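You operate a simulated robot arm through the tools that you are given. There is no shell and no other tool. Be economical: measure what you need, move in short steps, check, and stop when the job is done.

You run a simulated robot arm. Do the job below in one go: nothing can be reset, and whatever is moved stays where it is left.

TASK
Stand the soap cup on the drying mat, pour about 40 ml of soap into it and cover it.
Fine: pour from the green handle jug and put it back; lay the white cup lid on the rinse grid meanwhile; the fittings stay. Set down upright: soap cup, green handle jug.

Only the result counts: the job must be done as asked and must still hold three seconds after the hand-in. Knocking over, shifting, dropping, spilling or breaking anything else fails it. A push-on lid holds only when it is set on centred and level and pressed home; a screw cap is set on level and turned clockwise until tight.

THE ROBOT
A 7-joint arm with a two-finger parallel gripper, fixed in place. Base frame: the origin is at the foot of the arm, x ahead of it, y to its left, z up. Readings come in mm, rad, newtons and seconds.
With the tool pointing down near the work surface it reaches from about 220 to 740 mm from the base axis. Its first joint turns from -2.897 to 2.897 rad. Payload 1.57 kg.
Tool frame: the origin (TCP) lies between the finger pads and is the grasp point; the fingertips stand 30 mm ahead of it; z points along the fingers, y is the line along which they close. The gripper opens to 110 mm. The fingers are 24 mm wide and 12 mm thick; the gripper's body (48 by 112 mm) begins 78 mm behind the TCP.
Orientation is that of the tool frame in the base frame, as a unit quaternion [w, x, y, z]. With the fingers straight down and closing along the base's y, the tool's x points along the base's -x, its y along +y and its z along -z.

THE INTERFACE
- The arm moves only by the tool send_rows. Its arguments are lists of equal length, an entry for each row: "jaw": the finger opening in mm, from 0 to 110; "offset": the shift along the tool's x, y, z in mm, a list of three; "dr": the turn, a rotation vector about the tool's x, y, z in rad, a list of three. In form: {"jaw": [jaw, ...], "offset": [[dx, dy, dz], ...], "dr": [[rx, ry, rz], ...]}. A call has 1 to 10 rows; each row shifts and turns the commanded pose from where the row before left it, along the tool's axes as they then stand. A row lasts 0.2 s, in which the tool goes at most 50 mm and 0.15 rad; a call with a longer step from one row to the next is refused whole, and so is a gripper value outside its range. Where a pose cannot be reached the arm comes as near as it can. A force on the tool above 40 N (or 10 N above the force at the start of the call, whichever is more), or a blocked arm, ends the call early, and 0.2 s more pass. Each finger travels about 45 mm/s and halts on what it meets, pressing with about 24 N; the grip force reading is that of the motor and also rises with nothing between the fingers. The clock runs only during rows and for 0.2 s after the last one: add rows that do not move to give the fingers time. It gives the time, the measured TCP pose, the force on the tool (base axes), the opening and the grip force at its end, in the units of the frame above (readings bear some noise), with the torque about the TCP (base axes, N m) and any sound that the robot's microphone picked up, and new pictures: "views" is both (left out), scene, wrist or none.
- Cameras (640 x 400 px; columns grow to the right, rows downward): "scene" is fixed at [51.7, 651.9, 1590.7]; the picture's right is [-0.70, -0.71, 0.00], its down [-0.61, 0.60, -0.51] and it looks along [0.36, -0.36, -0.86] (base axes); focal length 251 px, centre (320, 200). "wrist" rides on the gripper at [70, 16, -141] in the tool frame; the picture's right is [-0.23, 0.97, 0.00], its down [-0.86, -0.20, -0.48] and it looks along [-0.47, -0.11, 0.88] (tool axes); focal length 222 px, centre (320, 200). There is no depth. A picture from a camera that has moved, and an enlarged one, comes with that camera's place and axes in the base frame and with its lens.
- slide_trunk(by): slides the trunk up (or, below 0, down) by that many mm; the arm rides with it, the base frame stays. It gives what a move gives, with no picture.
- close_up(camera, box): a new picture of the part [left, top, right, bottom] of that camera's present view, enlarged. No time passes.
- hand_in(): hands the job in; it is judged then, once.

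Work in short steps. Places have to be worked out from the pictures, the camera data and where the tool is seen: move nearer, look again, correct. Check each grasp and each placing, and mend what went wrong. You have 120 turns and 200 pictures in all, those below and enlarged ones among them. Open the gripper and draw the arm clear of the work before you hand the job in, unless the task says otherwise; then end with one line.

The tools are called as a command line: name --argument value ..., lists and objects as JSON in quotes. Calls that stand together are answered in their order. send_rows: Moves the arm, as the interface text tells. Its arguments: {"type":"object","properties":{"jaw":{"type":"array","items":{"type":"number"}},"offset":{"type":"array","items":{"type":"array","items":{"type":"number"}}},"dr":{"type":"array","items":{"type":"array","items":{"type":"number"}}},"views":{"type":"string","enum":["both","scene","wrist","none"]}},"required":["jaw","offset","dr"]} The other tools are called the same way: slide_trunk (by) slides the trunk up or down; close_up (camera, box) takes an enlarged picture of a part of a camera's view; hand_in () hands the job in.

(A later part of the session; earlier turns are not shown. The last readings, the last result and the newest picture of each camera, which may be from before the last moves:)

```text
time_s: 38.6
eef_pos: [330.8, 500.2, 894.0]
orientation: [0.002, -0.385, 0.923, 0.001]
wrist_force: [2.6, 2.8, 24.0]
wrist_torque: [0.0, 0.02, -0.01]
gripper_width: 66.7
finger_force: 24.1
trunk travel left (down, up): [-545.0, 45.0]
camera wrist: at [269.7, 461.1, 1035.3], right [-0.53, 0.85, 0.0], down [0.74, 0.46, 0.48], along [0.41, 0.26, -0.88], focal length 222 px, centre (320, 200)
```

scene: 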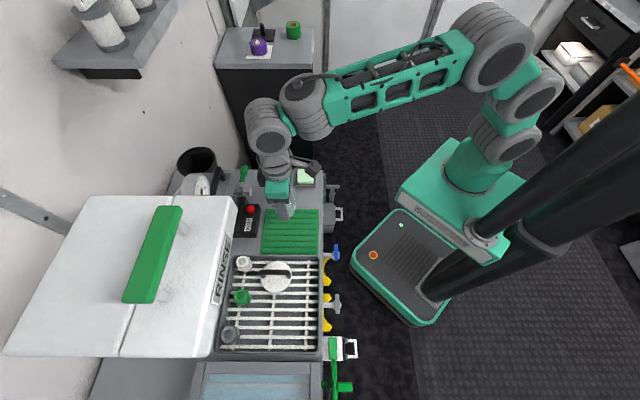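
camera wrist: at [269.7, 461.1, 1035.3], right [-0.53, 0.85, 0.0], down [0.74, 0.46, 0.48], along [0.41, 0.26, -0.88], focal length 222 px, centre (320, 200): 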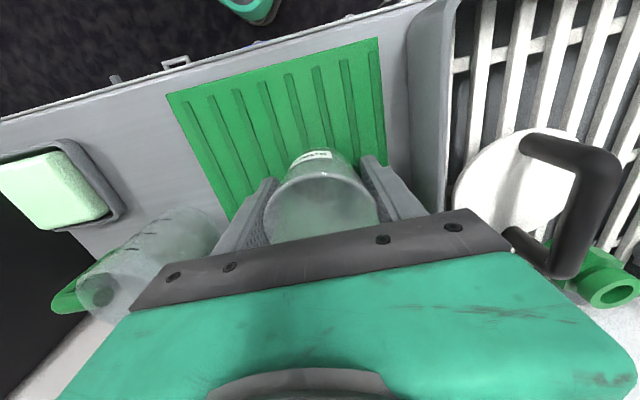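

The cup is firmly on the mat (24 N). I ease off 2 mm, then open wide and check.

send_rows --jaw '[30, 30, 75, 90, 110, 110, 110]' --offset '[[0, 0, -1], [0, 0, -1], [0, 0, 0], [0, 0, 0], [0, 0, 0], [0, 0, 0], [0, 0, 0]]' --dr '[[0, 0, 0], [0, 0, 0], [0, 0, 0], [0, 0, 0], [0, 0, 0], [0, 0, 0], [0, 0, 0]]' --views "none"

send_rows --jaw '[110, 110, 110, 110, 110, 110]' --offset '[[0, 0, -20], [0, 0, -40], [0, 0, -40], [0, 0, -40], [0, 0, 0], [0, 0, 0]]' --dr '[[0, 0, 0], [0, 0, 0], [0, 0, 0], [0, 0, 0], [0, 0, 0], [0, 0, 0]]' --views "wrist"

close_up --camera "wrist" --box '[180, 60, 420, 220]'

```text
time_s: 40.2
eef_pos: [331.6, 499.8, 895.0]
orientation: [0.0, -0.385, 0.923, -0.001]
wrist_force: [-0.1, 0.7, 0.5]
wrist_torque: [0.03, -0.04, 0.0]
gripper_width: 109.9
finger_force: 0.1
trunk travel left (down, up): [-545.0, 45.0]
```

```text
time_s: 41.6
eef_pos: [333.6, 498.7, 1034.2]
orientation: [-0.001, -0.384, 0.923, 0.0]
wrist_force: [-0.3, 0.8, 0.1]
wrist_torque: [0.03, -0.02, 0.0]
gripper_width: 110.2
finger_force: 0.0
trunk travel left (down, up): [-545.0, 45.0]
camera wrist: at [271.5, 460.1, 1175.4], right [-0.53, 0.85, 0.0], down [0.74, 0.47, 0.48], along [0.41, 0.25, -0.88], focal length 222 px, centre (320, 200)
```

wrist: 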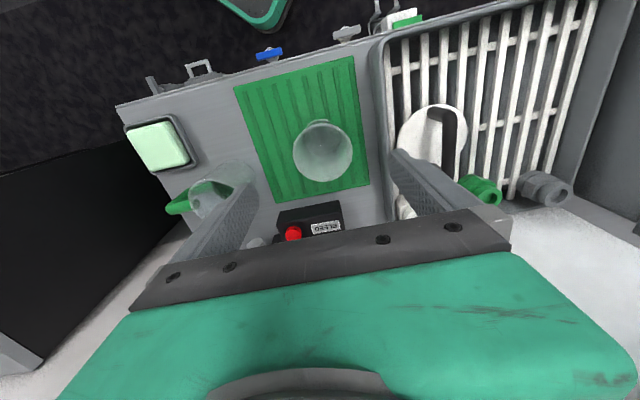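

```text
2.50 times, centred on (300, 140) of wrist
camera zoom: at [271.5, 460.1, 1175.4], right [-0.53, 0.85, 0.0], down [0.74, 0.47, 0.48], along [0.41, 0.25, -0.88], focal length 555 px, centre (370, 350)
```

zoom: 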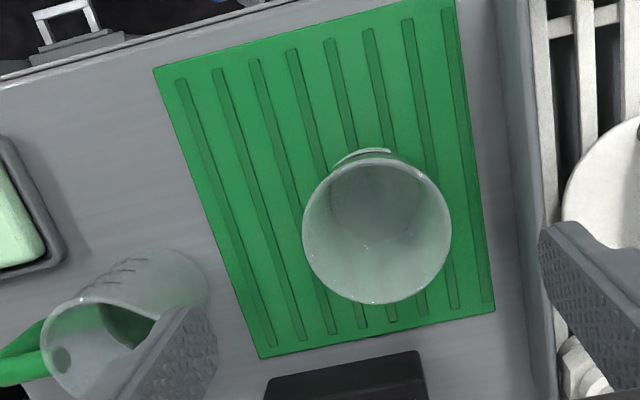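

Cup stands on the mat at about (334, 500), rim z≈918. Now I look at the jug from both cameras.

close_up --camera "wrist" --box '[110, 110, 270, 230]'

close_up --camera "scene" --box '[210, 150, 370, 250]'

```text
3.33 times, centred on (190, 170) of wrist
camera zoom: at [271.5, 460.1, 1175.4], right [-0.53, 0.85, 0.0], down [0.74, 0.47, 0.48], along [0.41, 0.25, -0.88], focal length 740 px, centre (753, 300)
```

zoom: 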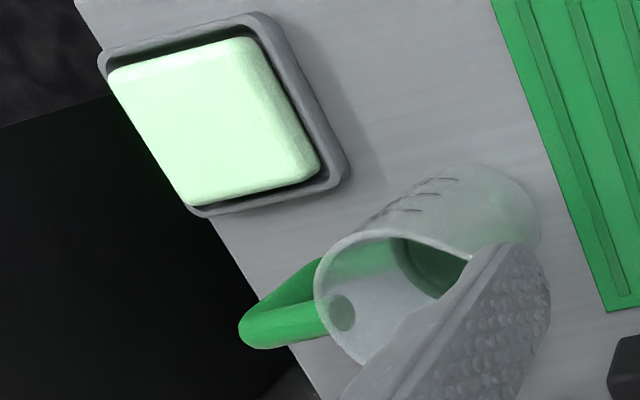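

```text
4.00 times, centred on (290, 200) of scene
camera zoom: at [51.7, 651.9, 1590.7], right [-0.7, -0.71, 0.0], down [-0.61, 0.6, -0.51], along [0.36, -0.36, -0.86], focal length 1003 px, centre (440, 200)
```

zoom: 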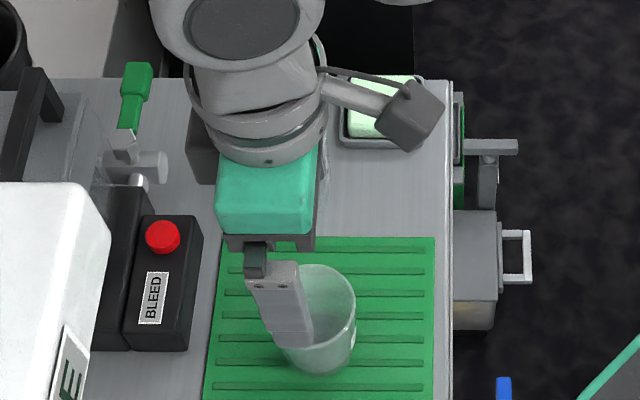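

Jug body: axis near (456, 424), about 66 mm wide, rim z≈920, with the handle pointing along (+x, −y). I'll grip the body with the tool tilted 45° from the handle side, fingers straddling it along the radial direction, so that pouring swings the hand toward vertical. First I yaw the hand by 90°.

send_rows --jaw '[110, 110, 110, 110, 110, 110, 110, 110, 110, 110]' --offset '[[0, 0, -10], [0, 0, -10], [0, 0, 0], [0, 0, 0], [0, 0, 0], [0, 0, 0], [0, 0, 0], [0, 0, 0], [0, 0, 0], [0, 0, 0]]' --dr '[[0, 0, 0.148], [0, 0, 0.148], [0, 0, 0.148], [0, 0, 0.148], [0, 0, 0.148], [0, 0, 0.148], [0, 0, 0.148], [0, 0, 0.148], [0, 0, 0.148], [0, 0, 0.148]]' --views "none"

```text
time_s: 43.8
eef_pos: [331.8, 500.6, 1055.7]
orientation: [0.0, 0.341, 0.94, 0.0]
wrist_force: [-0.6, -0.6, 0.5]
wrist_torque: [0.0, 0.02, -0.02]
gripper_width: 110.2
finger_force: 0.1
trunk travel left (down, up): [-545.0, 45.0]
```

Finish the yaw, move above the jug, and start tilting.

send_rows --jaw '[110, 110, 110, 110, 110, 110, 110, 110, 110, 110]' --offset '[[0, 0, 0], [-35, 8.5, 0], [-35, 8.5, 0], [-35, 8.5, 0], [-36, 8.5, 0], [0, 0, 0], [0, 0, 0], [0, 0, 0], [0, 0, 0], [0, 0, 0]]' --dr '[[0, 0, 0.089], [0, 0, 0], [0, 0, 0], [0, 0, 0], [0, 0, 0], [0, 0.14, 0], [0, 0.14, 0], [0, 0.14, 0], [0, 0.14, 0], [0, 0, 0]]' --views "both"

close_up --camera "scene" --box '[210, 130, 370, 230]'

close_up --camera "wrist" --box '[200, 60, 440, 220]'

```text
time_s: 46.0
eef_pos: [453.6, 424.3, 1052.8]
orientation: [-0.224, 0.369, 0.897, 0.094]
wrist_force: [-0.1, -0.7, 0.3]
wrist_torque: [-0.02, 0.01, -0.01]
gripper_width: 109.9
finger_force: 0.1
out of reach, approached as far as the arm can: row 9
trunk travel left (down, up): [-545.0, 45.0]
camera wrist: at [466.3, 431.3, 1210.8], right [0.83, 0.55, -0.1], down [0.55, -0.83, 0.02], along [-0.08, -0.07, -0.99], focal length 222 px, centre (320, 200)
```

scene: 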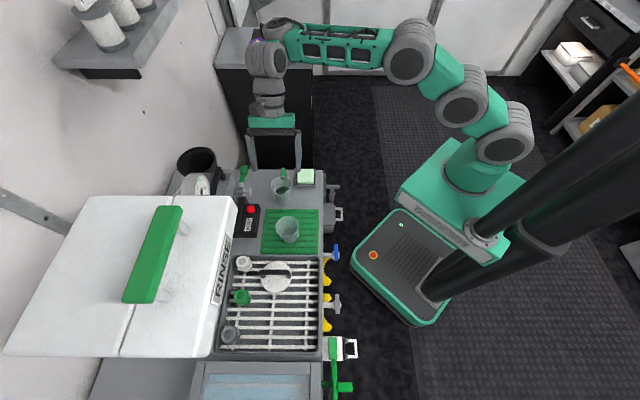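
wrist: 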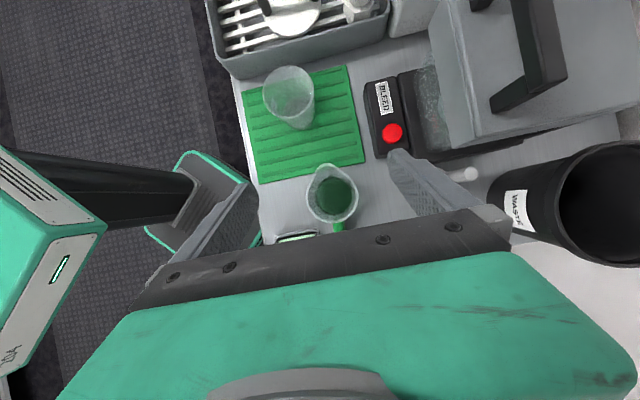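

```text
4.00 times, centred on (290, 180) of scene
camera zoom: at [51.7, 651.9, 1590.7], right [-0.7, -0.71, 0.0], down [-0.61, 0.6, -0.51], along [0.36, -0.36, -0.86], focal length 1003 px, centre (440, 280)
```

zoom: 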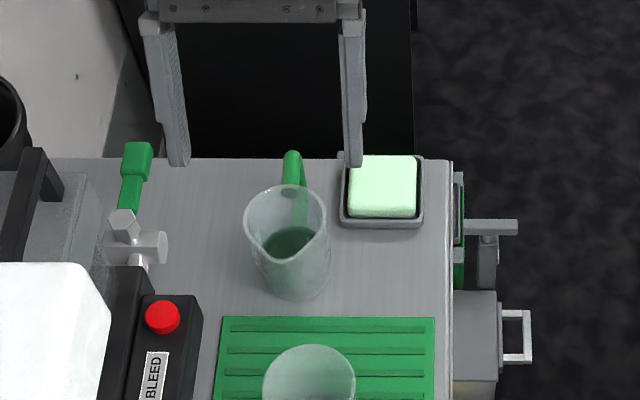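

```text
2.50 times, centred on (320, 140) of wrist
camera zoom: at [466.3, 431.3, 1210.8], right [0.83, 0.55, -0.1], down [0.55, -0.83, 0.02], along [-0.08, -0.07, -0.99], focal length 555 px, centre (320, 350)
```

zoom: 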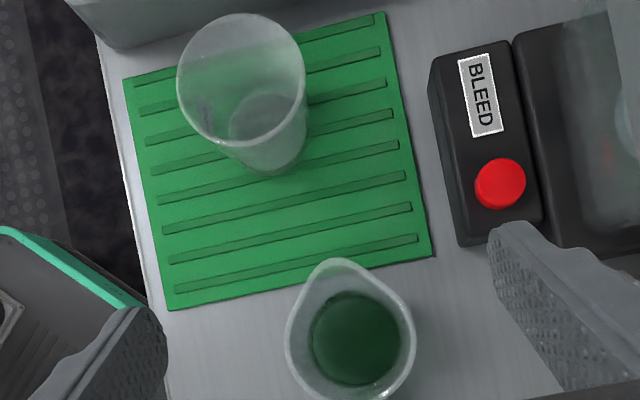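

Excellent view: jug axis at (454, 424), spout exactly along (−x, +y), handle opposite, shallow soap inside. The tilt reached 28°; I descend straight to TCP z≈935 with the fingers straddling the jug, then tilt further.

send_rows --jaw '[110, 110, 110, 110, 110, 110, 110]' --offset '[[-18.4, 0, 34.5], [-18.4, 0, 34.5], [-18.4, 0, 34.5], [0, 0, 0], [0, 0, 0], [0, 0, 0], [0, 0, 0]]' --dr '[[0, 0, 0], [0, 0, 0], [0, 0, 0], [0, 0.1, 0], [0, 0.1, 0], [0, 0.1, 0], [0, 0, 0]]' --views "both"

close_up --camera "scene" --box '[210, 130, 370, 230]'

close_up --camera "wrist" --box '[200, 60, 440, 220]'

```text
time_s: 47.6
eef_pos: [452.5, 424.1, 934.8]
orientation: [-0.355, 0.352, 0.853, 0.148]
wrist_force: [0.1, -0.9, -0.8]
wrist_torque: [-0.01, 0.01, -0.02]
gripper_width: 110.0
finger_force: 0.0
trunk travel left (down, up): [-545.0, 45.0]
camera wrist: at [498.6, 398.8, 1083.9], right [0.8, 0.58, -0.16], down [0.53, -0.8, -0.27], along [-0.29, 0.13, -0.95], focal length 222 px, centre (320, 200)
```

scene: 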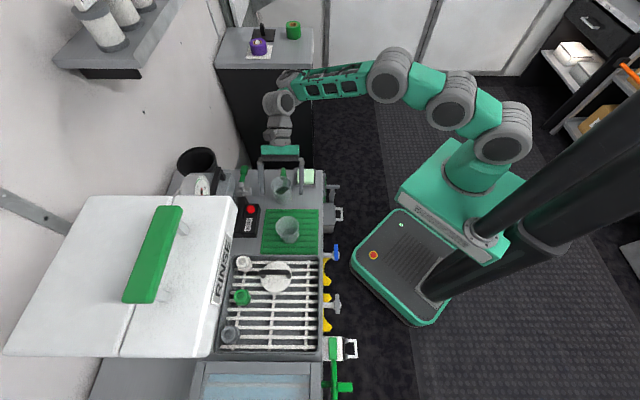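
wrist: 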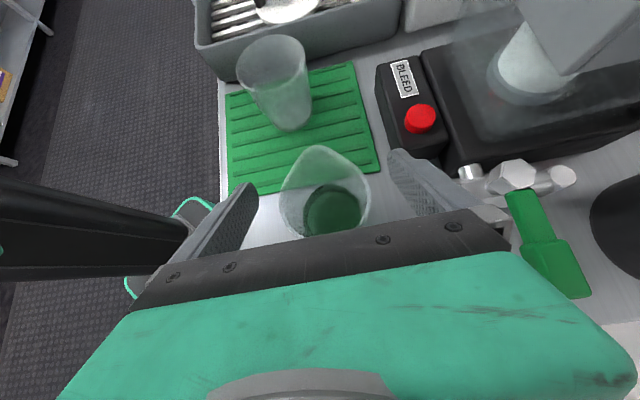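

```text
4.00 times, centred on (290, 180) of scene
camera zoom: at [51.7, 651.9, 1590.7], right [-0.7, -0.71, 0.0], down [-0.61, 0.6, -0.51], along [0.36, -0.36, -0.86], focal length 1003 px, centre (440, 280)
```

zoom: 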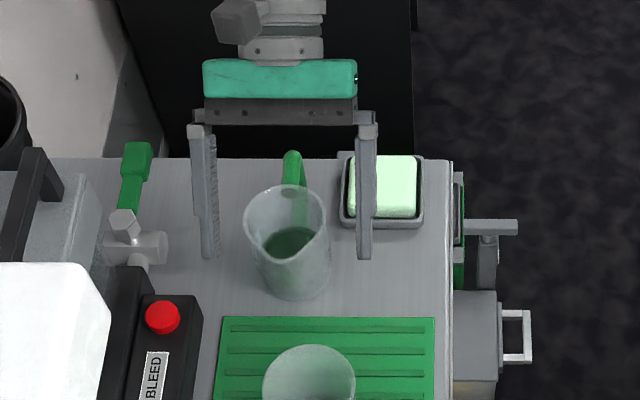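

```text
2.50 times, centred on (320, 140) of wrist
camera zoom: at [498.6, 398.8, 1083.9], right [0.8, 0.58, -0.16], down [0.53, -0.8, -0.27], along [-0.29, 0.13, -0.95], focal length 555 px, centre (320, 350)
```

zoom: 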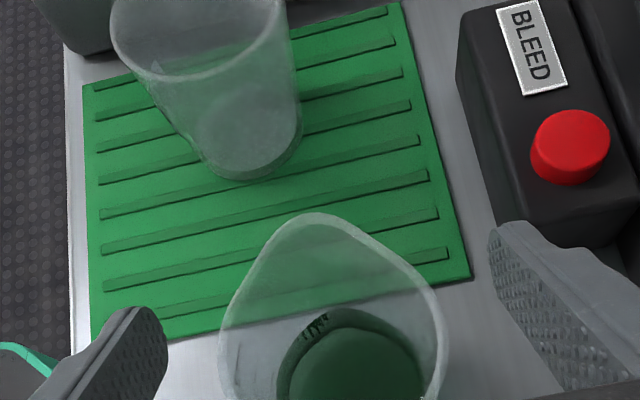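

45° tilt reached, jug centred between the fingers. I descend to TCP z≈893 vertically, well clear of the soap dish.

send_rows --jaw '[110, 110, 110, 110]' --offset '[[-10, 0, 10], [-10, 0, 10], [-9.5, 0, 9.5], [0, 0, 0]]' --dr '[[0, 0, 0], [0, 0, 0], [0, 0, 0], [0, 0, 0]]' --views "both"

close_up --camera "scene" --box '[230, 140, 350, 215]'

```text
time_s: 48.6
eef_pos: [453.3, 422.3, 892.9]
orientation: [-0.354, 0.351, 0.854, 0.148]
wrist_force: [0.5, 0.3, 0.6]
wrist_torque: [-0.02, 0.02, -0.03]
gripper_width: 110.2
finger_force: 0.0
trunk travel left (down, up): [-545.0, 45.0]
camera wrist: at [499.3, 398.3, 1042.4], right [0.8, 0.58, -0.16], down [0.53, -0.8, -0.27], along [-0.28, 0.13, -0.95], focal length 222 px, centre (320, 200)
```

scene: 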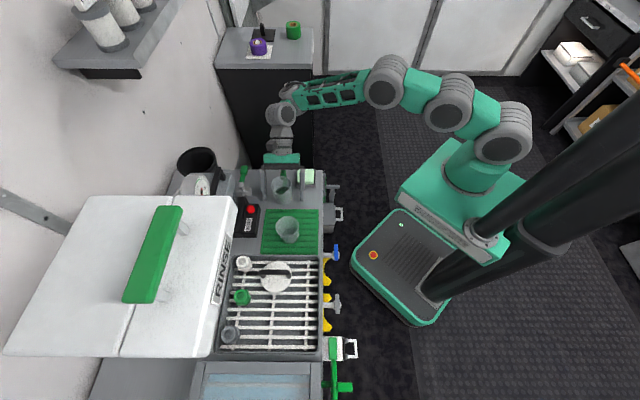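
wrist: 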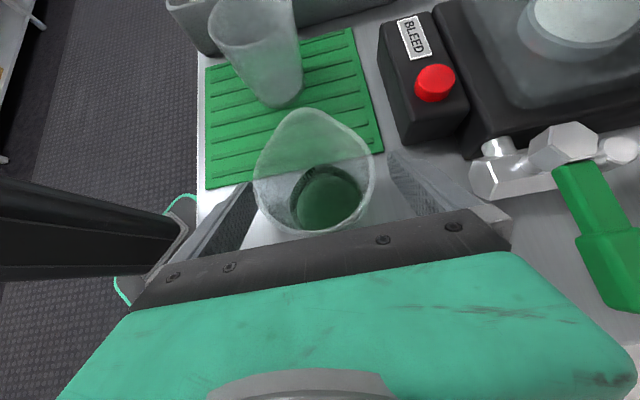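

```text
5.33 times, centred on (290, 178) of scene
camera zoom: at [51.7, 651.9, 1590.7], right [-0.7, -0.71, 0.0], down [-0.61, 0.6, -0.51], along [0.36, -0.36, -0.86], focal length 1338 px, centre (480, 320)
```

zoom: 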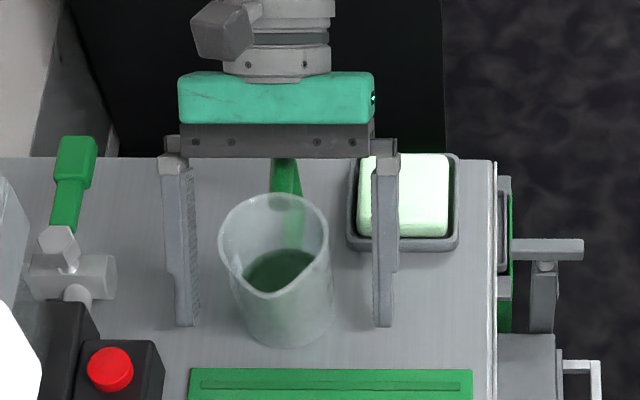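

Well placed and clear of handle and dish. I nudge 2 mm in y and close on the jug body.

send_rows --jaw '[100, 80, 60, 40, 40, 40, 40]' --offset '[[0, 2, 0], [0, 0, 0], [0, 0, 0], [0, 0, 0], [0, 0, 0], [0, 0, 0], [0, 0, 0]]' --dr '[[0, 0, 0], [0, 0, 0], [0, 0, 0], [0, 0, 0], [0, 0, 0], [0, 0, 0], [0, 0, 0]]' --views "wrist"

close_up --camera "scene" --box '[230, 140, 350, 215]'

```text
time_s: 50.2
eef_pos: [453.4, 424.9, 893.3]
orientation: [-0.355, 0.35, 0.854, 0.147]
wrist_force: [0.3, -0.2, 0.4]
wrist_torque: [0.01, -0.03, 0.01]
gripper_width: 61.0
finger_force: 23.9
trunk travel left (down, up): [-545.0, 45.0]
camera wrist: at [500.4, 400.1, 1043.2], right [0.8, 0.58, -0.16], down [0.53, -0.8, -0.27], along [-0.28, 0.13, -0.95], focal length 222 px, centre (320, 200)
```

wrist: 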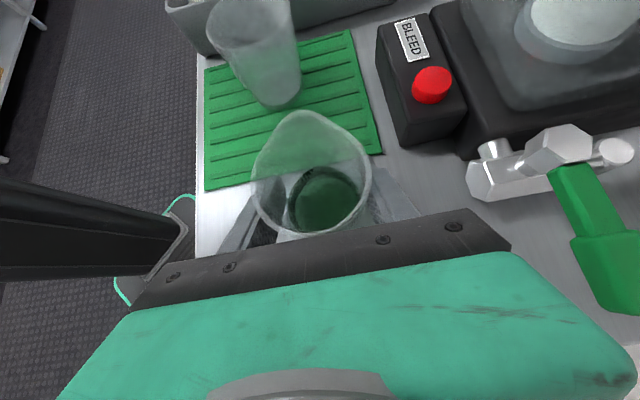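

```text
5.33 times, centred on (290, 178) of scene
camera zoom: at [51.7, 651.9, 1590.7], right [-0.7, -0.71, 0.0], down [-0.61, 0.6, -0.51], along [0.36, -0.36, -0.86], focal length 1338 px, centre (480, 320)
```

zoom: 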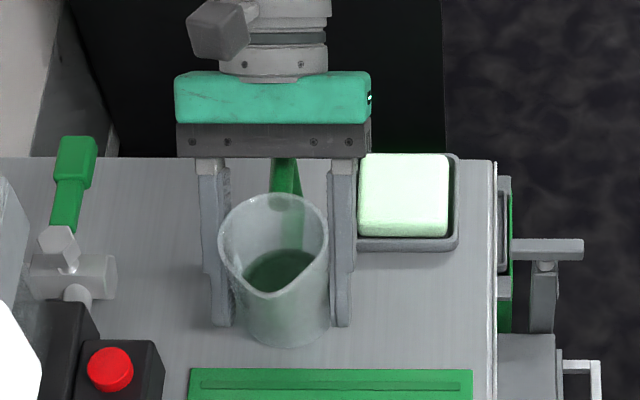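

Gripped at 61 mm. Return pose to remember: TCP (453.4, 424.9, 893). I lift 15 mm straight up and check.

send_rows --jaw '[40, 40, 40, 40, 40, 40]' --offset '[[2.1, 0, -2.1], [3.5, 0, -3.5], [5, 0, -5], [0, 0, 0], [0, 0, 0], [0, 0, 0]]' --dr '[[0, 0, 0], [0, 0, 0], [0, 0, 0], [0, 0, 0], [0, 0, 0], [0, 0, 0]]' --views "wrist"

close_up --camera "scene" --box '[230, 140, 350, 215]'

```text
time_s: 51.6
eef_pos: [454.1, 424.6, 909.0]
orientation: [-0.356, 0.35, 0.854, 0.146]
wrist_force: [-1.1, -0.4, -1.2]
wrist_torque: [0.0, 0.06, 0.0]
gripper_width: 60.9
finger_force: 23.9
trunk travel left (down, up): [-545.0, 45.0]
camera wrist: at [500.5, 399.7, 1058.1], right [0.8, 0.58, -0.16], down [0.53, -0.8, -0.27], along [-0.28, 0.13, -0.95], focal length 222 px, centre (320, 200)
```

wrist: 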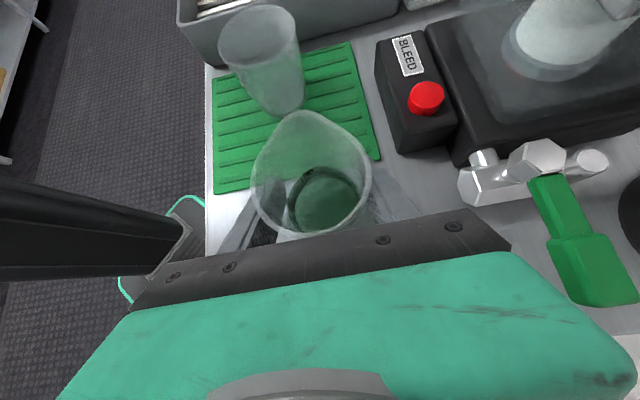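

```text
5.33 times, centred on (290, 178) of scene
camera zoom: at [51.7, 651.9, 1590.7], right [-0.7, -0.71, 0.0], down [-0.61, 0.6, -0.51], along [0.36, -0.36, -0.86], focal length 1338 px, centre (480, 320)
```

zoom: 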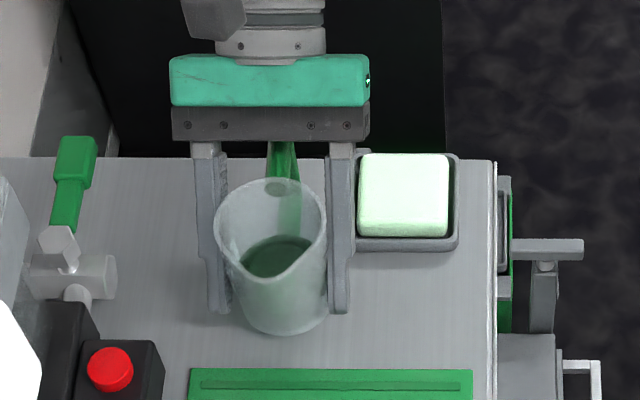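

Jug is up, upright and well held. I take an enlarged view of the soap level in the jug as the "before" reference.

close_up --camera "wrist" --box '[240, 95, 400, 245]'

```text
2.67 times, centred on (320, 170) of wrist
camera zoom: at [500.5, 399.7, 1058.1], right [0.8, 0.58, -0.16], down [0.53, -0.8, -0.27], along [-0.28, 0.13, -0.95], focal length 592 px, centre (320, 280)
```

zoom: 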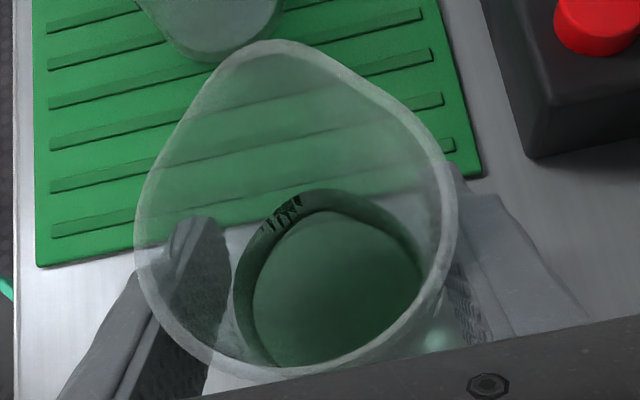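

The soap is roughly 55–60 ml deep by geometry, so I need about two thirds of it. I lift the jug to TCP z≈1000, moving gently.

send_rows --jaw '[40, 40, 40, 40, 40, 40, 40, 40]' --offset '[[5, 0, -5], [10, 0, -10], [12, 0, -12], [14, 0, -14], [12, 0, -12], [8, 0, -8], [3.5, 0, -3], [0, 0, 0]]' --dr '[[0, 0, 0], [0, 0, 0], [0, 0, 0], [0, 0, 0], [0, 0, 0], [0, 0, 0], [0, 0, 0], [0, 0, 0]]' --views "none"

send_rows --jaw '[40, 40, 40, 40, 40, 40, 40, 40, 40]' --offset '[[4, -2, 4], [8, -4, 8], [10, -5, 10], [10, -5, 10], [10, -5, 10], [10, -5, 10], [7, -3, 7], [2.5, -1.5, 3], [0, 0, 0]]' --dr '[[0, 0, 0], [0, 0, 0], [0, 0, 0], [0, 0, 0], [0, 0, 0], [0, 0, 0], [0, 0, 0], [0, 0, 0], [0, 0, 0]]' --views "both"

close_up --camera "scene" --box '[230, 150, 350, 250]'

```text
time_s: 53.4
eef_pos: [438.7, 418.2, 997.8]
orientation: [-0.354, 0.351, 0.854, 0.147]
wrist_force: [-0.2, 0.1, -0.8]
wrist_torque: [0.0, 0.0, -0.01]
gripper_width: 61.0
finger_force: 24.3
out of reach, approached as far as the arm can: row 4, 6
trunk travel left (down, up): [-545.0, 45.0]
```

```text
time_s: 55.4
eef_pos: [353.5, 458.1, 999.1]
orientation: [-0.355, 0.351, 0.854, 0.147]
wrist_force: [0.7, -0.6, -1.0]
wrist_torque: [0.03, -0.01, 0.01]
gripper_width: 61.0
finger_force: 24.4
trunk travel left (down, up): [-545.0, 45.0]
camera wrist: at [400.8, 433.8, 1148.5], right [0.8, 0.58, -0.16], down [0.53, -0.8, -0.27], along [-0.28, 0.13, -0.95], focal length 222 px, centre (320, 200)
```

scene: 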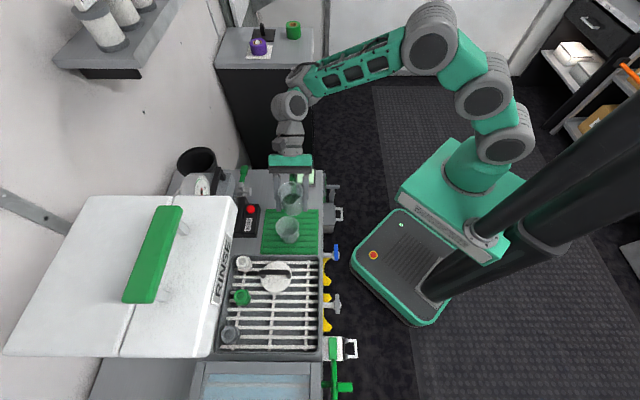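
wrist: 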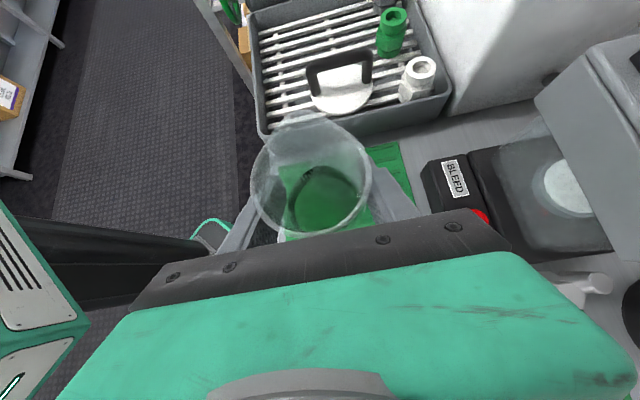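

```text
4.00 times, centred on (290, 200) of scene
camera zoom: at [51.7, 651.9, 1590.7], right [-0.7, -0.71, 0.0], down [-0.61, 0.6, -0.51], along [0.36, -0.36, -0.86], focal length 1003 px, centre (440, 200)
```

zoom: 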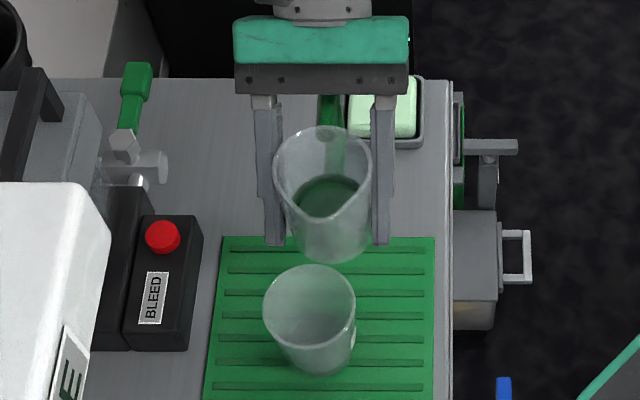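

The lift drifted a bit sideways, but nothing is disturbed. I align with the cup axis (+17.5 radial, −8 back) and tilt 40°, still below the spill angle I estimate at about 50°.

send_rows --jaw '[40, 40, 40, 40, 40, 40, 40, 40, 40, 40]' --offset '[[-2, 5, -2], [-2, 7, -2], [-1.6, 5.5, -1.7], [0, 0, 0], [0, 0, 0], [0, 0, 0], [0, 0, 0], [0, 0, 0], [0, 0, 0], [0, 0, 0]]' --dr '[[0, 0, 0], [0, 0, 0], [0, 0, 0], [0, -0.08, 0], [0, -0.12, 0], [0, -0.12, 0], [0, -0.12, 0], [0, -0.12, 0], [0, -0.1, 0], [0, 0, 0]]' --views "both"

close_up --camera "scene" --box '[230, 150, 350, 250]'

close_up --camera "wrist" --box '[220, 80, 420, 240]'

```text
time_s: 57.6
eef_pos: [372.8, 465.1, 998.0]
orientation: [-0.059, 0.38, 0.923, 0.025]
wrist_force: [0.8, 0.4, -1.6]
wrist_torque: [0.03, 0.04, 0.02]
gripper_width: 60.8
finger_force: 23.8
trunk travel left (down, up): [-545.0, 45.0]
camera wrist: at [345.7, 512.2, 1147.2], right [0.85, 0.53, -0.03], down [0.51, -0.78, 0.37], along [0.17, -0.32, -0.93], focal length 222 px, centre (320, 200)
```

scene: 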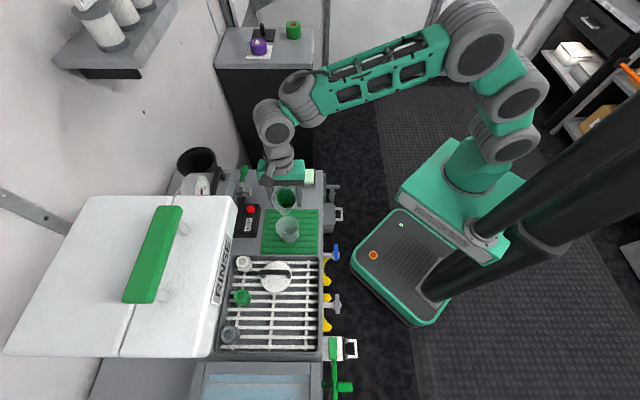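
wrist: 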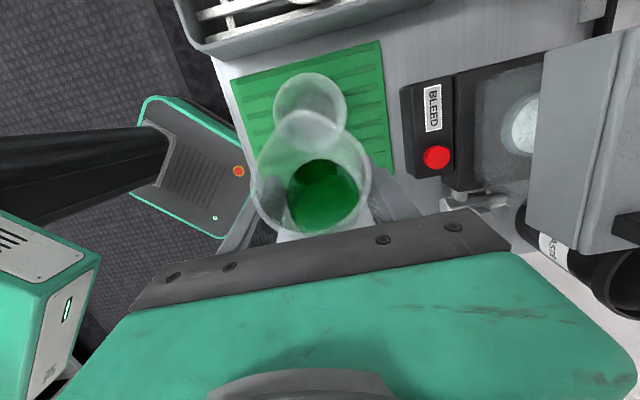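

```text
4.00 times, centred on (290, 200) of scene
camera zoom: at [51.7, 651.9, 1590.7], right [-0.7, -0.71, 0.0], down [-0.61, 0.6, -0.51], along [0.36, -0.36, -0.86], focal length 1003 px, centre (440, 200)
```

zoom: 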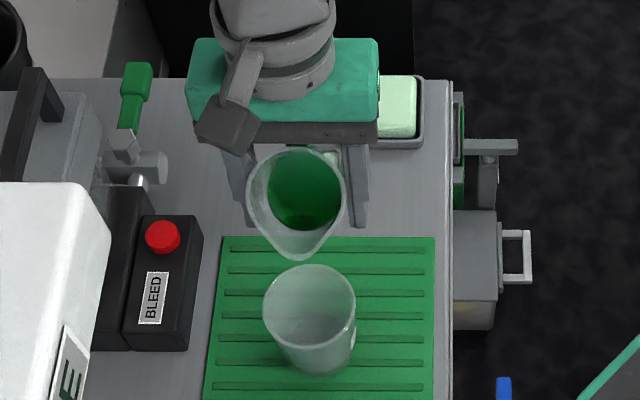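

```text
2.50 times, centred on (320, 160) of wrist
camera zoom: at [345.7, 512.2, 1147.2], right [0.85, 0.53, -0.03], down [0.51, -0.78, 0.37], along [0.17, -0.32, -0.93], focal length 555 px, centre (320, 300)
```

zoom: 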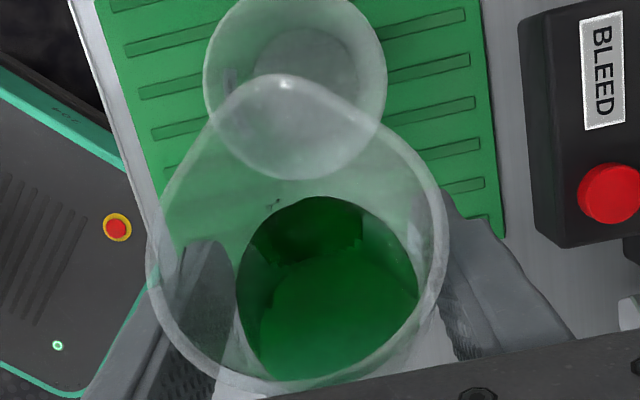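

The lip is right above the cup centre, about (335, 505). I lower by 35 mm to shorten the fall.

send_rows --jaw '[40, 40, 40, 40, 40]' --offset '[[-1, 0, 9], [-1.2, 0, 10], [-1.2, 0, 10], [-0.8, 0, 6], [0, 0, 0]]' --dr '[[0, 0, 0], [0, 0, 0], [0, 0, 0], [0, 0, 0], [0, 0, 0]]' --views "none"

send_rows --jaw '[40, 40, 40, 40, 40, 40]' --offset '[[0, 0, 0], [0, 0, 0], [0, 0, 0], [0, 0, 0], [0, 0, 0], [0, 0, 0]]' --dr '[[0, -0.05, 0], [0, -0.05, 0], [0, -0.05, 0], [0, 0, 0], [0, 0, 0], [0, 0, 0]]' --views "both"

close_up --camera "wrist" --box '[220, 80, 420, 240]'

close_up --camera "scene" --box '[240, 170, 340, 250]'

```text
time_s: 58.8
eef_pos: [372.3, 466.3, 963.6]
orientation: [-0.059, 0.38, 0.923, 0.025]
wrist_force: [-0.1, -0.5, -1.9]
wrist_torque: [-0.01, 0.01, -0.03]
gripper_width: 60.6
finger_force: 24.4
trunk travel left (down, up): [-545.0, 45.0]
```

```text
time_s: 60.2
eef_pos: [371.1, 465.6, 962.6]
orientation: [0.01, 0.38, 0.925, -0.003]
wrist_force: [-0.3, -0.3, -0.6]
wrist_torque: [0.05, 0.01, 0.0]
gripper_width: 60.7
finger_force: 24.2
trunk travel left (down, up): [-545.0, 45.0]
camera wrist: at [330.8, 528.9, 1103.6], right [0.85, 0.53, 0.01], down [0.46, -0.74, 0.5], along [0.27, -0.42, -0.87], focal length 222 px, centre (320, 200)
```

scene: 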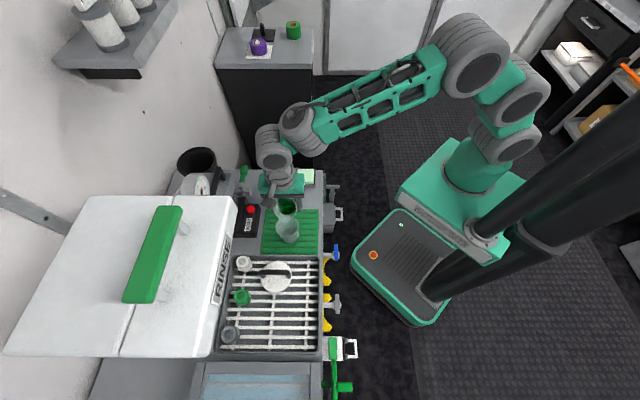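
wrist: 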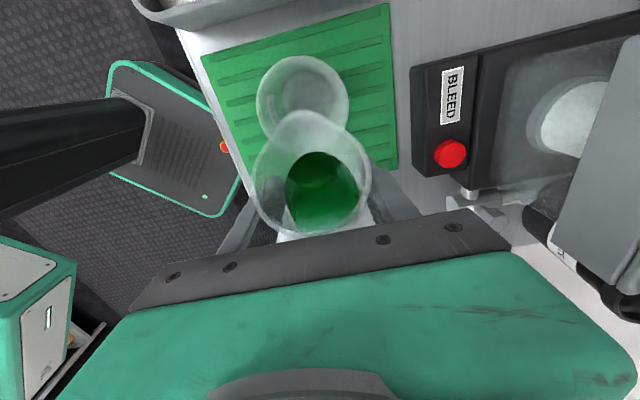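

```text
2.50 times, centred on (320, 160) of wrist
camera zoom: at [330.8, 528.9, 1103.6], right [0.85, 0.53, 0.01], down [0.46, -0.74, 0.5], along [0.27, -0.42, -0.87], focal length 555 px, centre (320, 300)
```

zoom: 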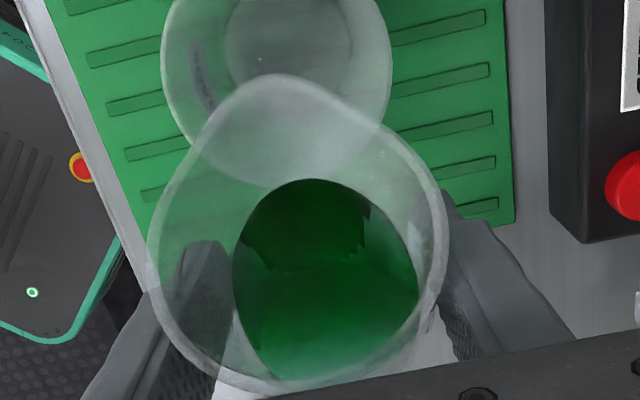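

```text
5.00 times, centred on (290, 210) of scene
camera zoom: at [51.7, 651.9, 1590.7], right [-0.7, -0.71, 0.0], down [-0.61, 0.6, -0.51], along [0.36, -0.36, -0.86], focal length 1254 px, centre (470, 150)
```

zoom: 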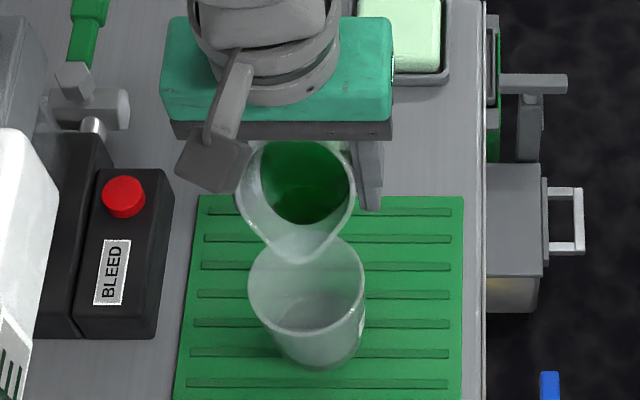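

No flow yet at 47°. I continue to about 53° and look.

send_rows --jaw '[40, 40, 40, 40, 40]' --offset '[[0, 0, 0], [0, 0, 0], [0, 0, 0], [0, 0, 0], [0, 0, 0]]' --dr '[[0, -0.04, 0], [0, -0.04, 0], [0, -0.03, 0], [0, 0, 0], [0, 0, 0]]' --views "none"

close_up --camera "wrist" --box '[220, 60, 420, 240]'

```text
time_s: 61.4
eef_pos: [372.3, 467.2, 962.3]
orientation: [0.06, 0.38, 0.923, -0.024]
wrist_force: [1.0, -0.4, -1.9]
wrist_torque: [0.01, 0.0, -0.01]
gripper_width: 61.1
finger_force: 23.8
trunk travel left (down, up): [-545.0, 45.0]
```

```text
2.22 times, centred on (320, 150) of wrist
camera zoom: at [320.2, 539.2, 1094.0], right [0.85, 0.53, 0.03], down [0.42, -0.7, 0.59], along [0.33, -0.48, -0.81], focal length 494 px, centre (320, 311)
```

zoom: 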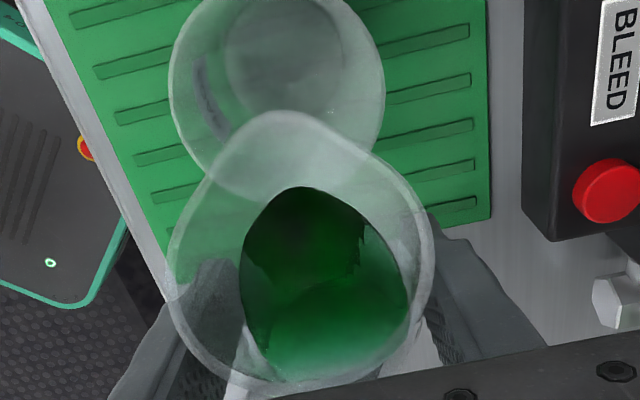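

Still below the lip at 53°. I tilt 5° more.

send_rows --jaw '[40, 40, 40, 40, 40]' --offset '[[0, 0, 0], [0, 0, 0], [0, 0, 0], [0, 0, 0], [0, 0, 0]]' --dr '[[0, -0.03, 0], [0, -0.03, 0], [0, -0.03, 0], [0, 0, 0], [0, 0, 0]]' --views "none"

close_up --camera "wrist" --box '[220, 60, 420, 240]'

```text
time_s: 62.6
eef_pos: [371.3, 466.4, 963.5]
orientation: [0.103, 0.378, 0.919, -0.041]
wrist_force: [-0.1, 0.1, -1.1]
wrist_torque: [0.01, 0.0, 0.0]
gripper_width: 60.8
finger_force: 24.5
trunk travel left (down, up): [-545.0, 45.0]
```

```text
2.22 times, centred on (320, 150) of wrist
camera zoom: at [311.8, 548.0, 1086.1], right [0.84, 0.54, 0.05], down [0.38, -0.66, 0.65], along [0.38, -0.53, -0.75], focal length 494 px, centre (320, 311)
```

zoom: 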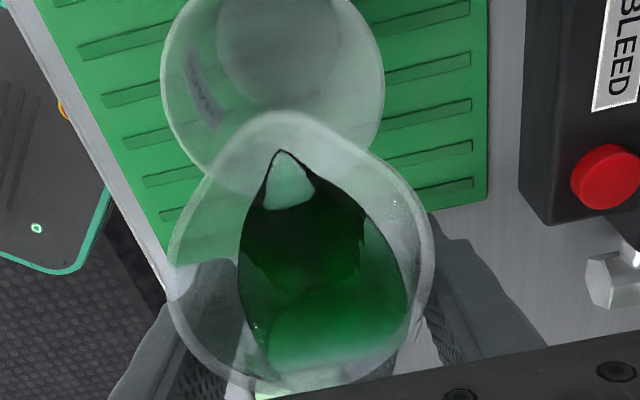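

The soap is entering the spout at 58°. Smaller steps now: 2°.

send_rows --jaw '[40, 40, 40, 40]' --offset '[[0, 0, 0], [0, 0, 0], [0, 0, 0], [0, 0, 0]]' --dr '[[0, -0.02, 0], [0, -0.02, 0], [0, 0, 0], [0, 0, 0]]' --views "none"

close_up --camera "wrist" --box '[220, 60, 420, 240]'

```text
time_s: 63.6
eef_pos: [370.8, 466.7, 962.5]
orientation: [0.121, 0.378, 0.916, -0.049]
wrist_force: [-0.5, 0.2, -0.8]
wrist_torque: [0.01, 0.03, -0.02]
gripper_width: 60.8
finger_force: 23.9
trunk travel left (down, up): [-545.0, 45.0]
```

```text
2.22 times, centred on (320, 150) of wrist
camera zoom: at [308.6, 551.2, 1081.8], right [0.84, 0.54, 0.06], down [0.36, -0.64, 0.68], along [0.41, -0.55, -0.73], focal length 494 px, centre (320, 311)
```

zoom: 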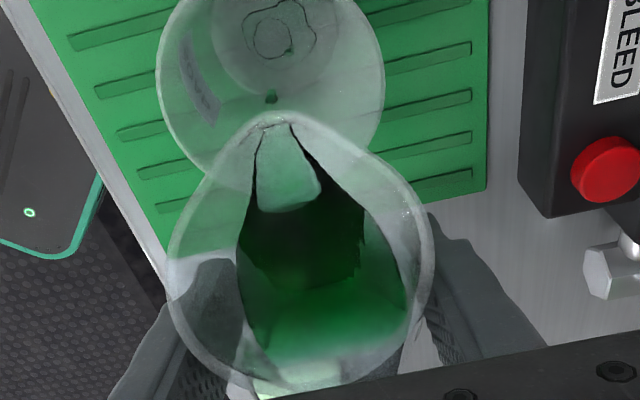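

Flow has started and lands inside the cup. I hold still briefly to see how it settles.

send_rows --jaw '[40, 40, 40, 40, 40]' --offset '[[0, 0, 0], [0, 0, 0], [0, 0, 0], [0, 0, 0], [0, 0, 0]]' --dr '[[0, 0, 0], [0, 0, 0], [0, 0, 0], [0, 0, 0], [0, 0, 0]]' --views "none"

close_up --camera "wrist" --box '[220, 60, 420, 240]'

```text
time_s: 64.8
eef_pos: [371.5, 466.8, 963.8]
orientation: [0.12, 0.377, 0.917, -0.048]
wrist_force: [-0.5, 0.2, -1.4]
wrist_torque: [0.04, 0.04, 0.02]
gripper_width: 60.6
finger_force: 24.0
trunk travel left (down, up): [-545.0, 45.0]
```

```text
2.22 times, centred on (320, 150) of wrist
camera zoom: at [308.6, 551.2, 1081.8], right [0.84, 0.54, 0.06], down [0.36, -0.64, 0.68], along [0.41, -0.55, -0.73], focal length 494 px, centre (320, 311)
```

zoom: 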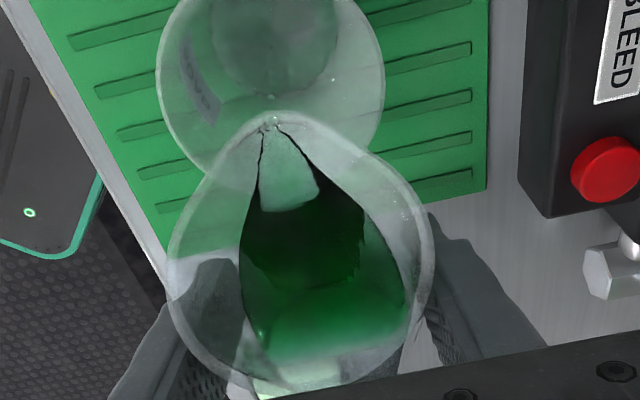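

Flow settles quickly at each angle, so it is controllable. Two more degrees at a time; I step to about 63.5°.

send_rows --jaw '[40, 40, 40, 40, 40, 40, 40]' --offset '[[0, 0, 0], [0, 0, 0], [0, 0, 0], [0, 0, 0], [0, 0, 0], [0, 0, 0], [0, 0, 0]]' --dr '[[0, -0.02, 0], [0, -0.02, 0], [0, -0.02, 0], [0, 0, 0], [0, 0, 0], [0, 0, 0], [0, 0, 0]]' --views "none"

close_up --camera "wrist" --box '[220, 50, 420, 230]'

close_up --camera "scene" --box '[250, 190, 330, 250]'

```text
time_s: 66.4
eef_pos: [371.7, 465.9, 962.0]
orientation: [0.148, 0.375, 0.913, -0.06]
wrist_force: [0.4, -0.6, -0.9]
wrist_torque: [0.01, 0.01, 0.04]
gripper_width: 60.8
finger_force: 23.9
trunk travel left (down, up): [-545.0, 45.0]
```

```text
2.22 times, centred on (320, 140) of wrist
camera zoom: at [303.7, 555.8, 1074.9], right [0.84, 0.54, 0.07], down [0.33, -0.61, 0.72], along [0.44, -0.58, -0.69], focal length 494 px, centre (320, 333)
```

zoom: 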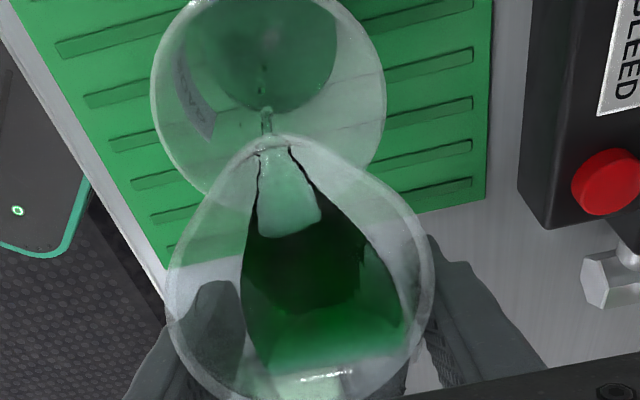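

```text
6.67 times, centred on (290, 220) of scene
camera zoom: at [51.7, 651.9, 1590.7], right [-0.7, -0.71, 0.0], down [-0.61, 0.6, -0.51], along [0.36, -0.36, -0.86], focal length 1672 px, centre (520, 67)
```

zoom: 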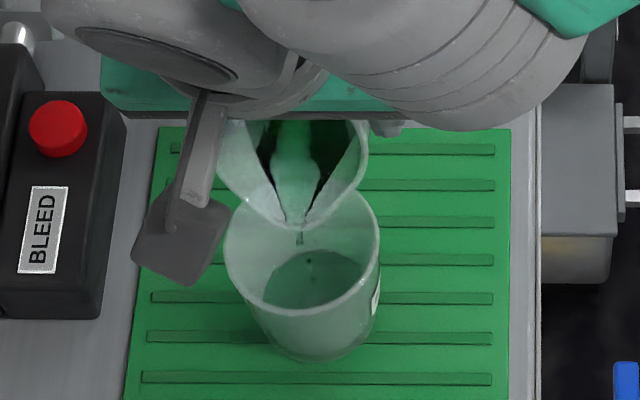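

Soap level visible in the cup: by geometry about 12–14 mm deep, ≈25 ml, with flow still running. I hold for it to settle.

send_rows --jaw '[40, 40, 40, 40, 40, 40]' --offset '[[0, 0, 0], [0, 0, 0], [0, 0, 0], [0, 0, 0], [0, 0, 0], [0, 0, 0]]' --dr '[[0, 0, 0], [0, 0, 0], [0, 0, 0], [0, 0, 0], [0, 0, 0], [0, 0, 0]]' --views "none"

close_up --camera "scene" --box '[270, 195, 310, 235]'

close_up --camera "wrist" --box '[250, 40, 390, 150]'

```text
time_s: 67.8
eef_pos: [371.7, 466.6, 962.5]
orientation: [0.149, 0.376, 0.913, -0.06]
wrist_force: [0.6, -0.1, -1.9]
wrist_torque: [0.01, 0.03, -0.01]
gripper_width: 60.5
finger_force: 24.1
trunk travel left (down, up): [-545.0, 45.0]
```

```text
10.00 times, centred on (290, 215) of scene
camera zoom: at [51.7, 651.9, 1590.7], right [-0.7, -0.71, 0.0], down [-0.61, 0.6, -0.51], along [0.36, -0.36, -0.86], focal length 2508 px, centre (620, 50)
```

zoom: 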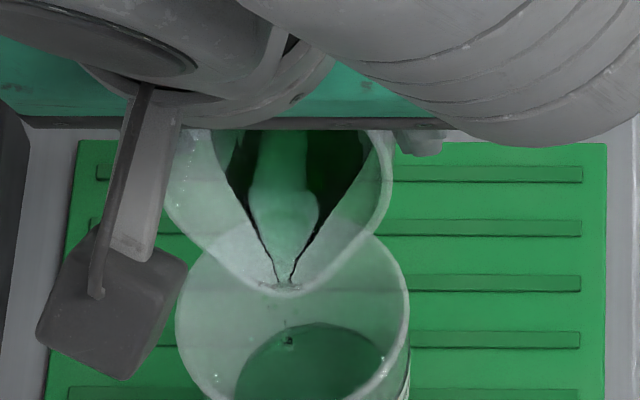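

```text
3.64 times, centred on (320, 95) of wrist
camera zoom: at [303.7, 555.8, 1074.9], right [0.84, 0.54, 0.07], down [0.33, -0.61, 0.72], along [0.44, -0.58, -0.69], focal length 808 px, centre (320, 582)
```

zoom: 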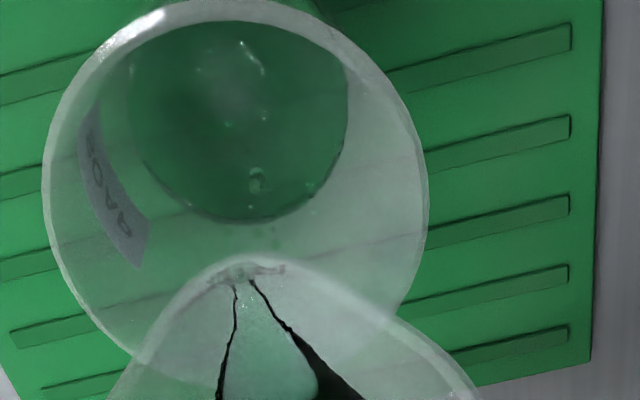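

Flow has settled at 63°. To measure, I raise the jug 38 mm with the lip still over the cup, swing it upright, and compare levels with the "before" view.

send_rows --jaw '[40, 40, 40, 40, 40, 40, 40, 40, 40, 40]' --offset '[[0, 0, 0], [-4, 0, -12], [-4, 0, -12], [-4, 0, -12], [0, 0, 0], [0, 0, 0], [0, 0, 0], [0, 0, 0], [0, 0, 0], [0, 0, 0]]' --dr '[[0, 0.14, 0], [0, 0, 0], [0, 0, 0], [0, 0, 0], [0, 0.14, 0], [0, 0.14, 0], [0, 0.14, 0], [0, 0.14, 0], [0, 0.14, 0], [0, 0.14, 0]]' --views "none"

send_rows --jaw '[40, 40, 40, 40]' --offset '[[0, 0, 0], [0, 0, 0], [0, 0, 0], [0, 0, 0]]' --dr '[[0, 0.125, 0], [0, 0, 0], [0, 0, 0], [0, 0, 0]]' --views "none"

close_up --camera "wrist" --box '[240, 95, 400, 245]'

close_up --camera "scene" --box '[250, 170, 330, 250]'

```text
time_s: 70.0
eef_pos: [376.4, 462.6, 1001.8]
orientation: [-0.299, 0.36, 0.875, 0.125]
wrist_force: [0.3, 0.4, -0.7]
wrist_torque: [-0.01, 0.02, 0.02]
gripper_width: 60.8
finger_force: 24.0
trunk travel left (down, up): [-545.0, 45.0]
```

```text
time_s: 71.0
eef_pos: [377.6, 461.6, 1000.5]
orientation: [-0.353, 0.352, 0.854, 0.147]
wrist_force: [0.6, 0.0, -1.0]
wrist_torque: [-0.01, 0.0, 0.01]
gripper_width: 60.6
finger_force: 24.1
trunk travel left (down, up): [-545.0, 45.0]
```

```text
2.67 times, centred on (320, 170) of wrist
camera zoom: at [423.0, 437.4, 1150.5], right [0.8, 0.58, -0.16], down [0.53, -0.81, -0.27], along [-0.28, 0.13, -0.95], focal length 592 px, centre (320, 280)
```

zoom: 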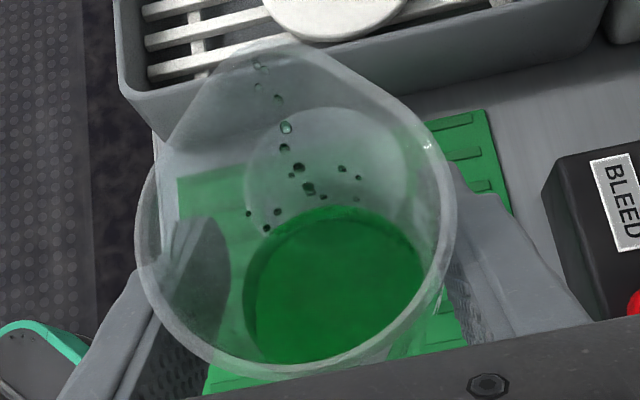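

```text
5.00 times, centred on (290, 210) of scene
camera zoom: at [51.7, 651.9, 1590.7], right [-0.7, -0.71, 0.0], down [-0.61, 0.6, -0.51], along [0.36, -0.36, -0.86], focal length 1254 px, centre (470, 150)
```

zoom: 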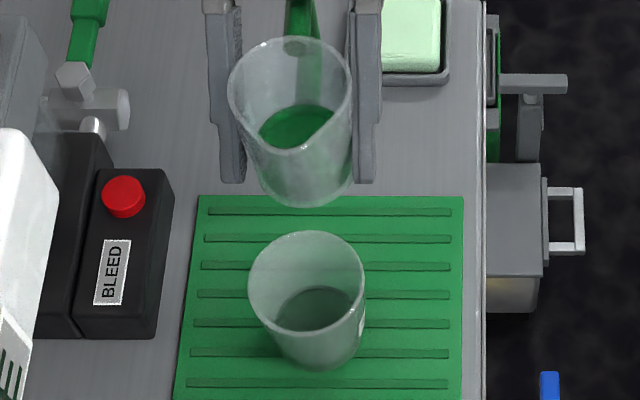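

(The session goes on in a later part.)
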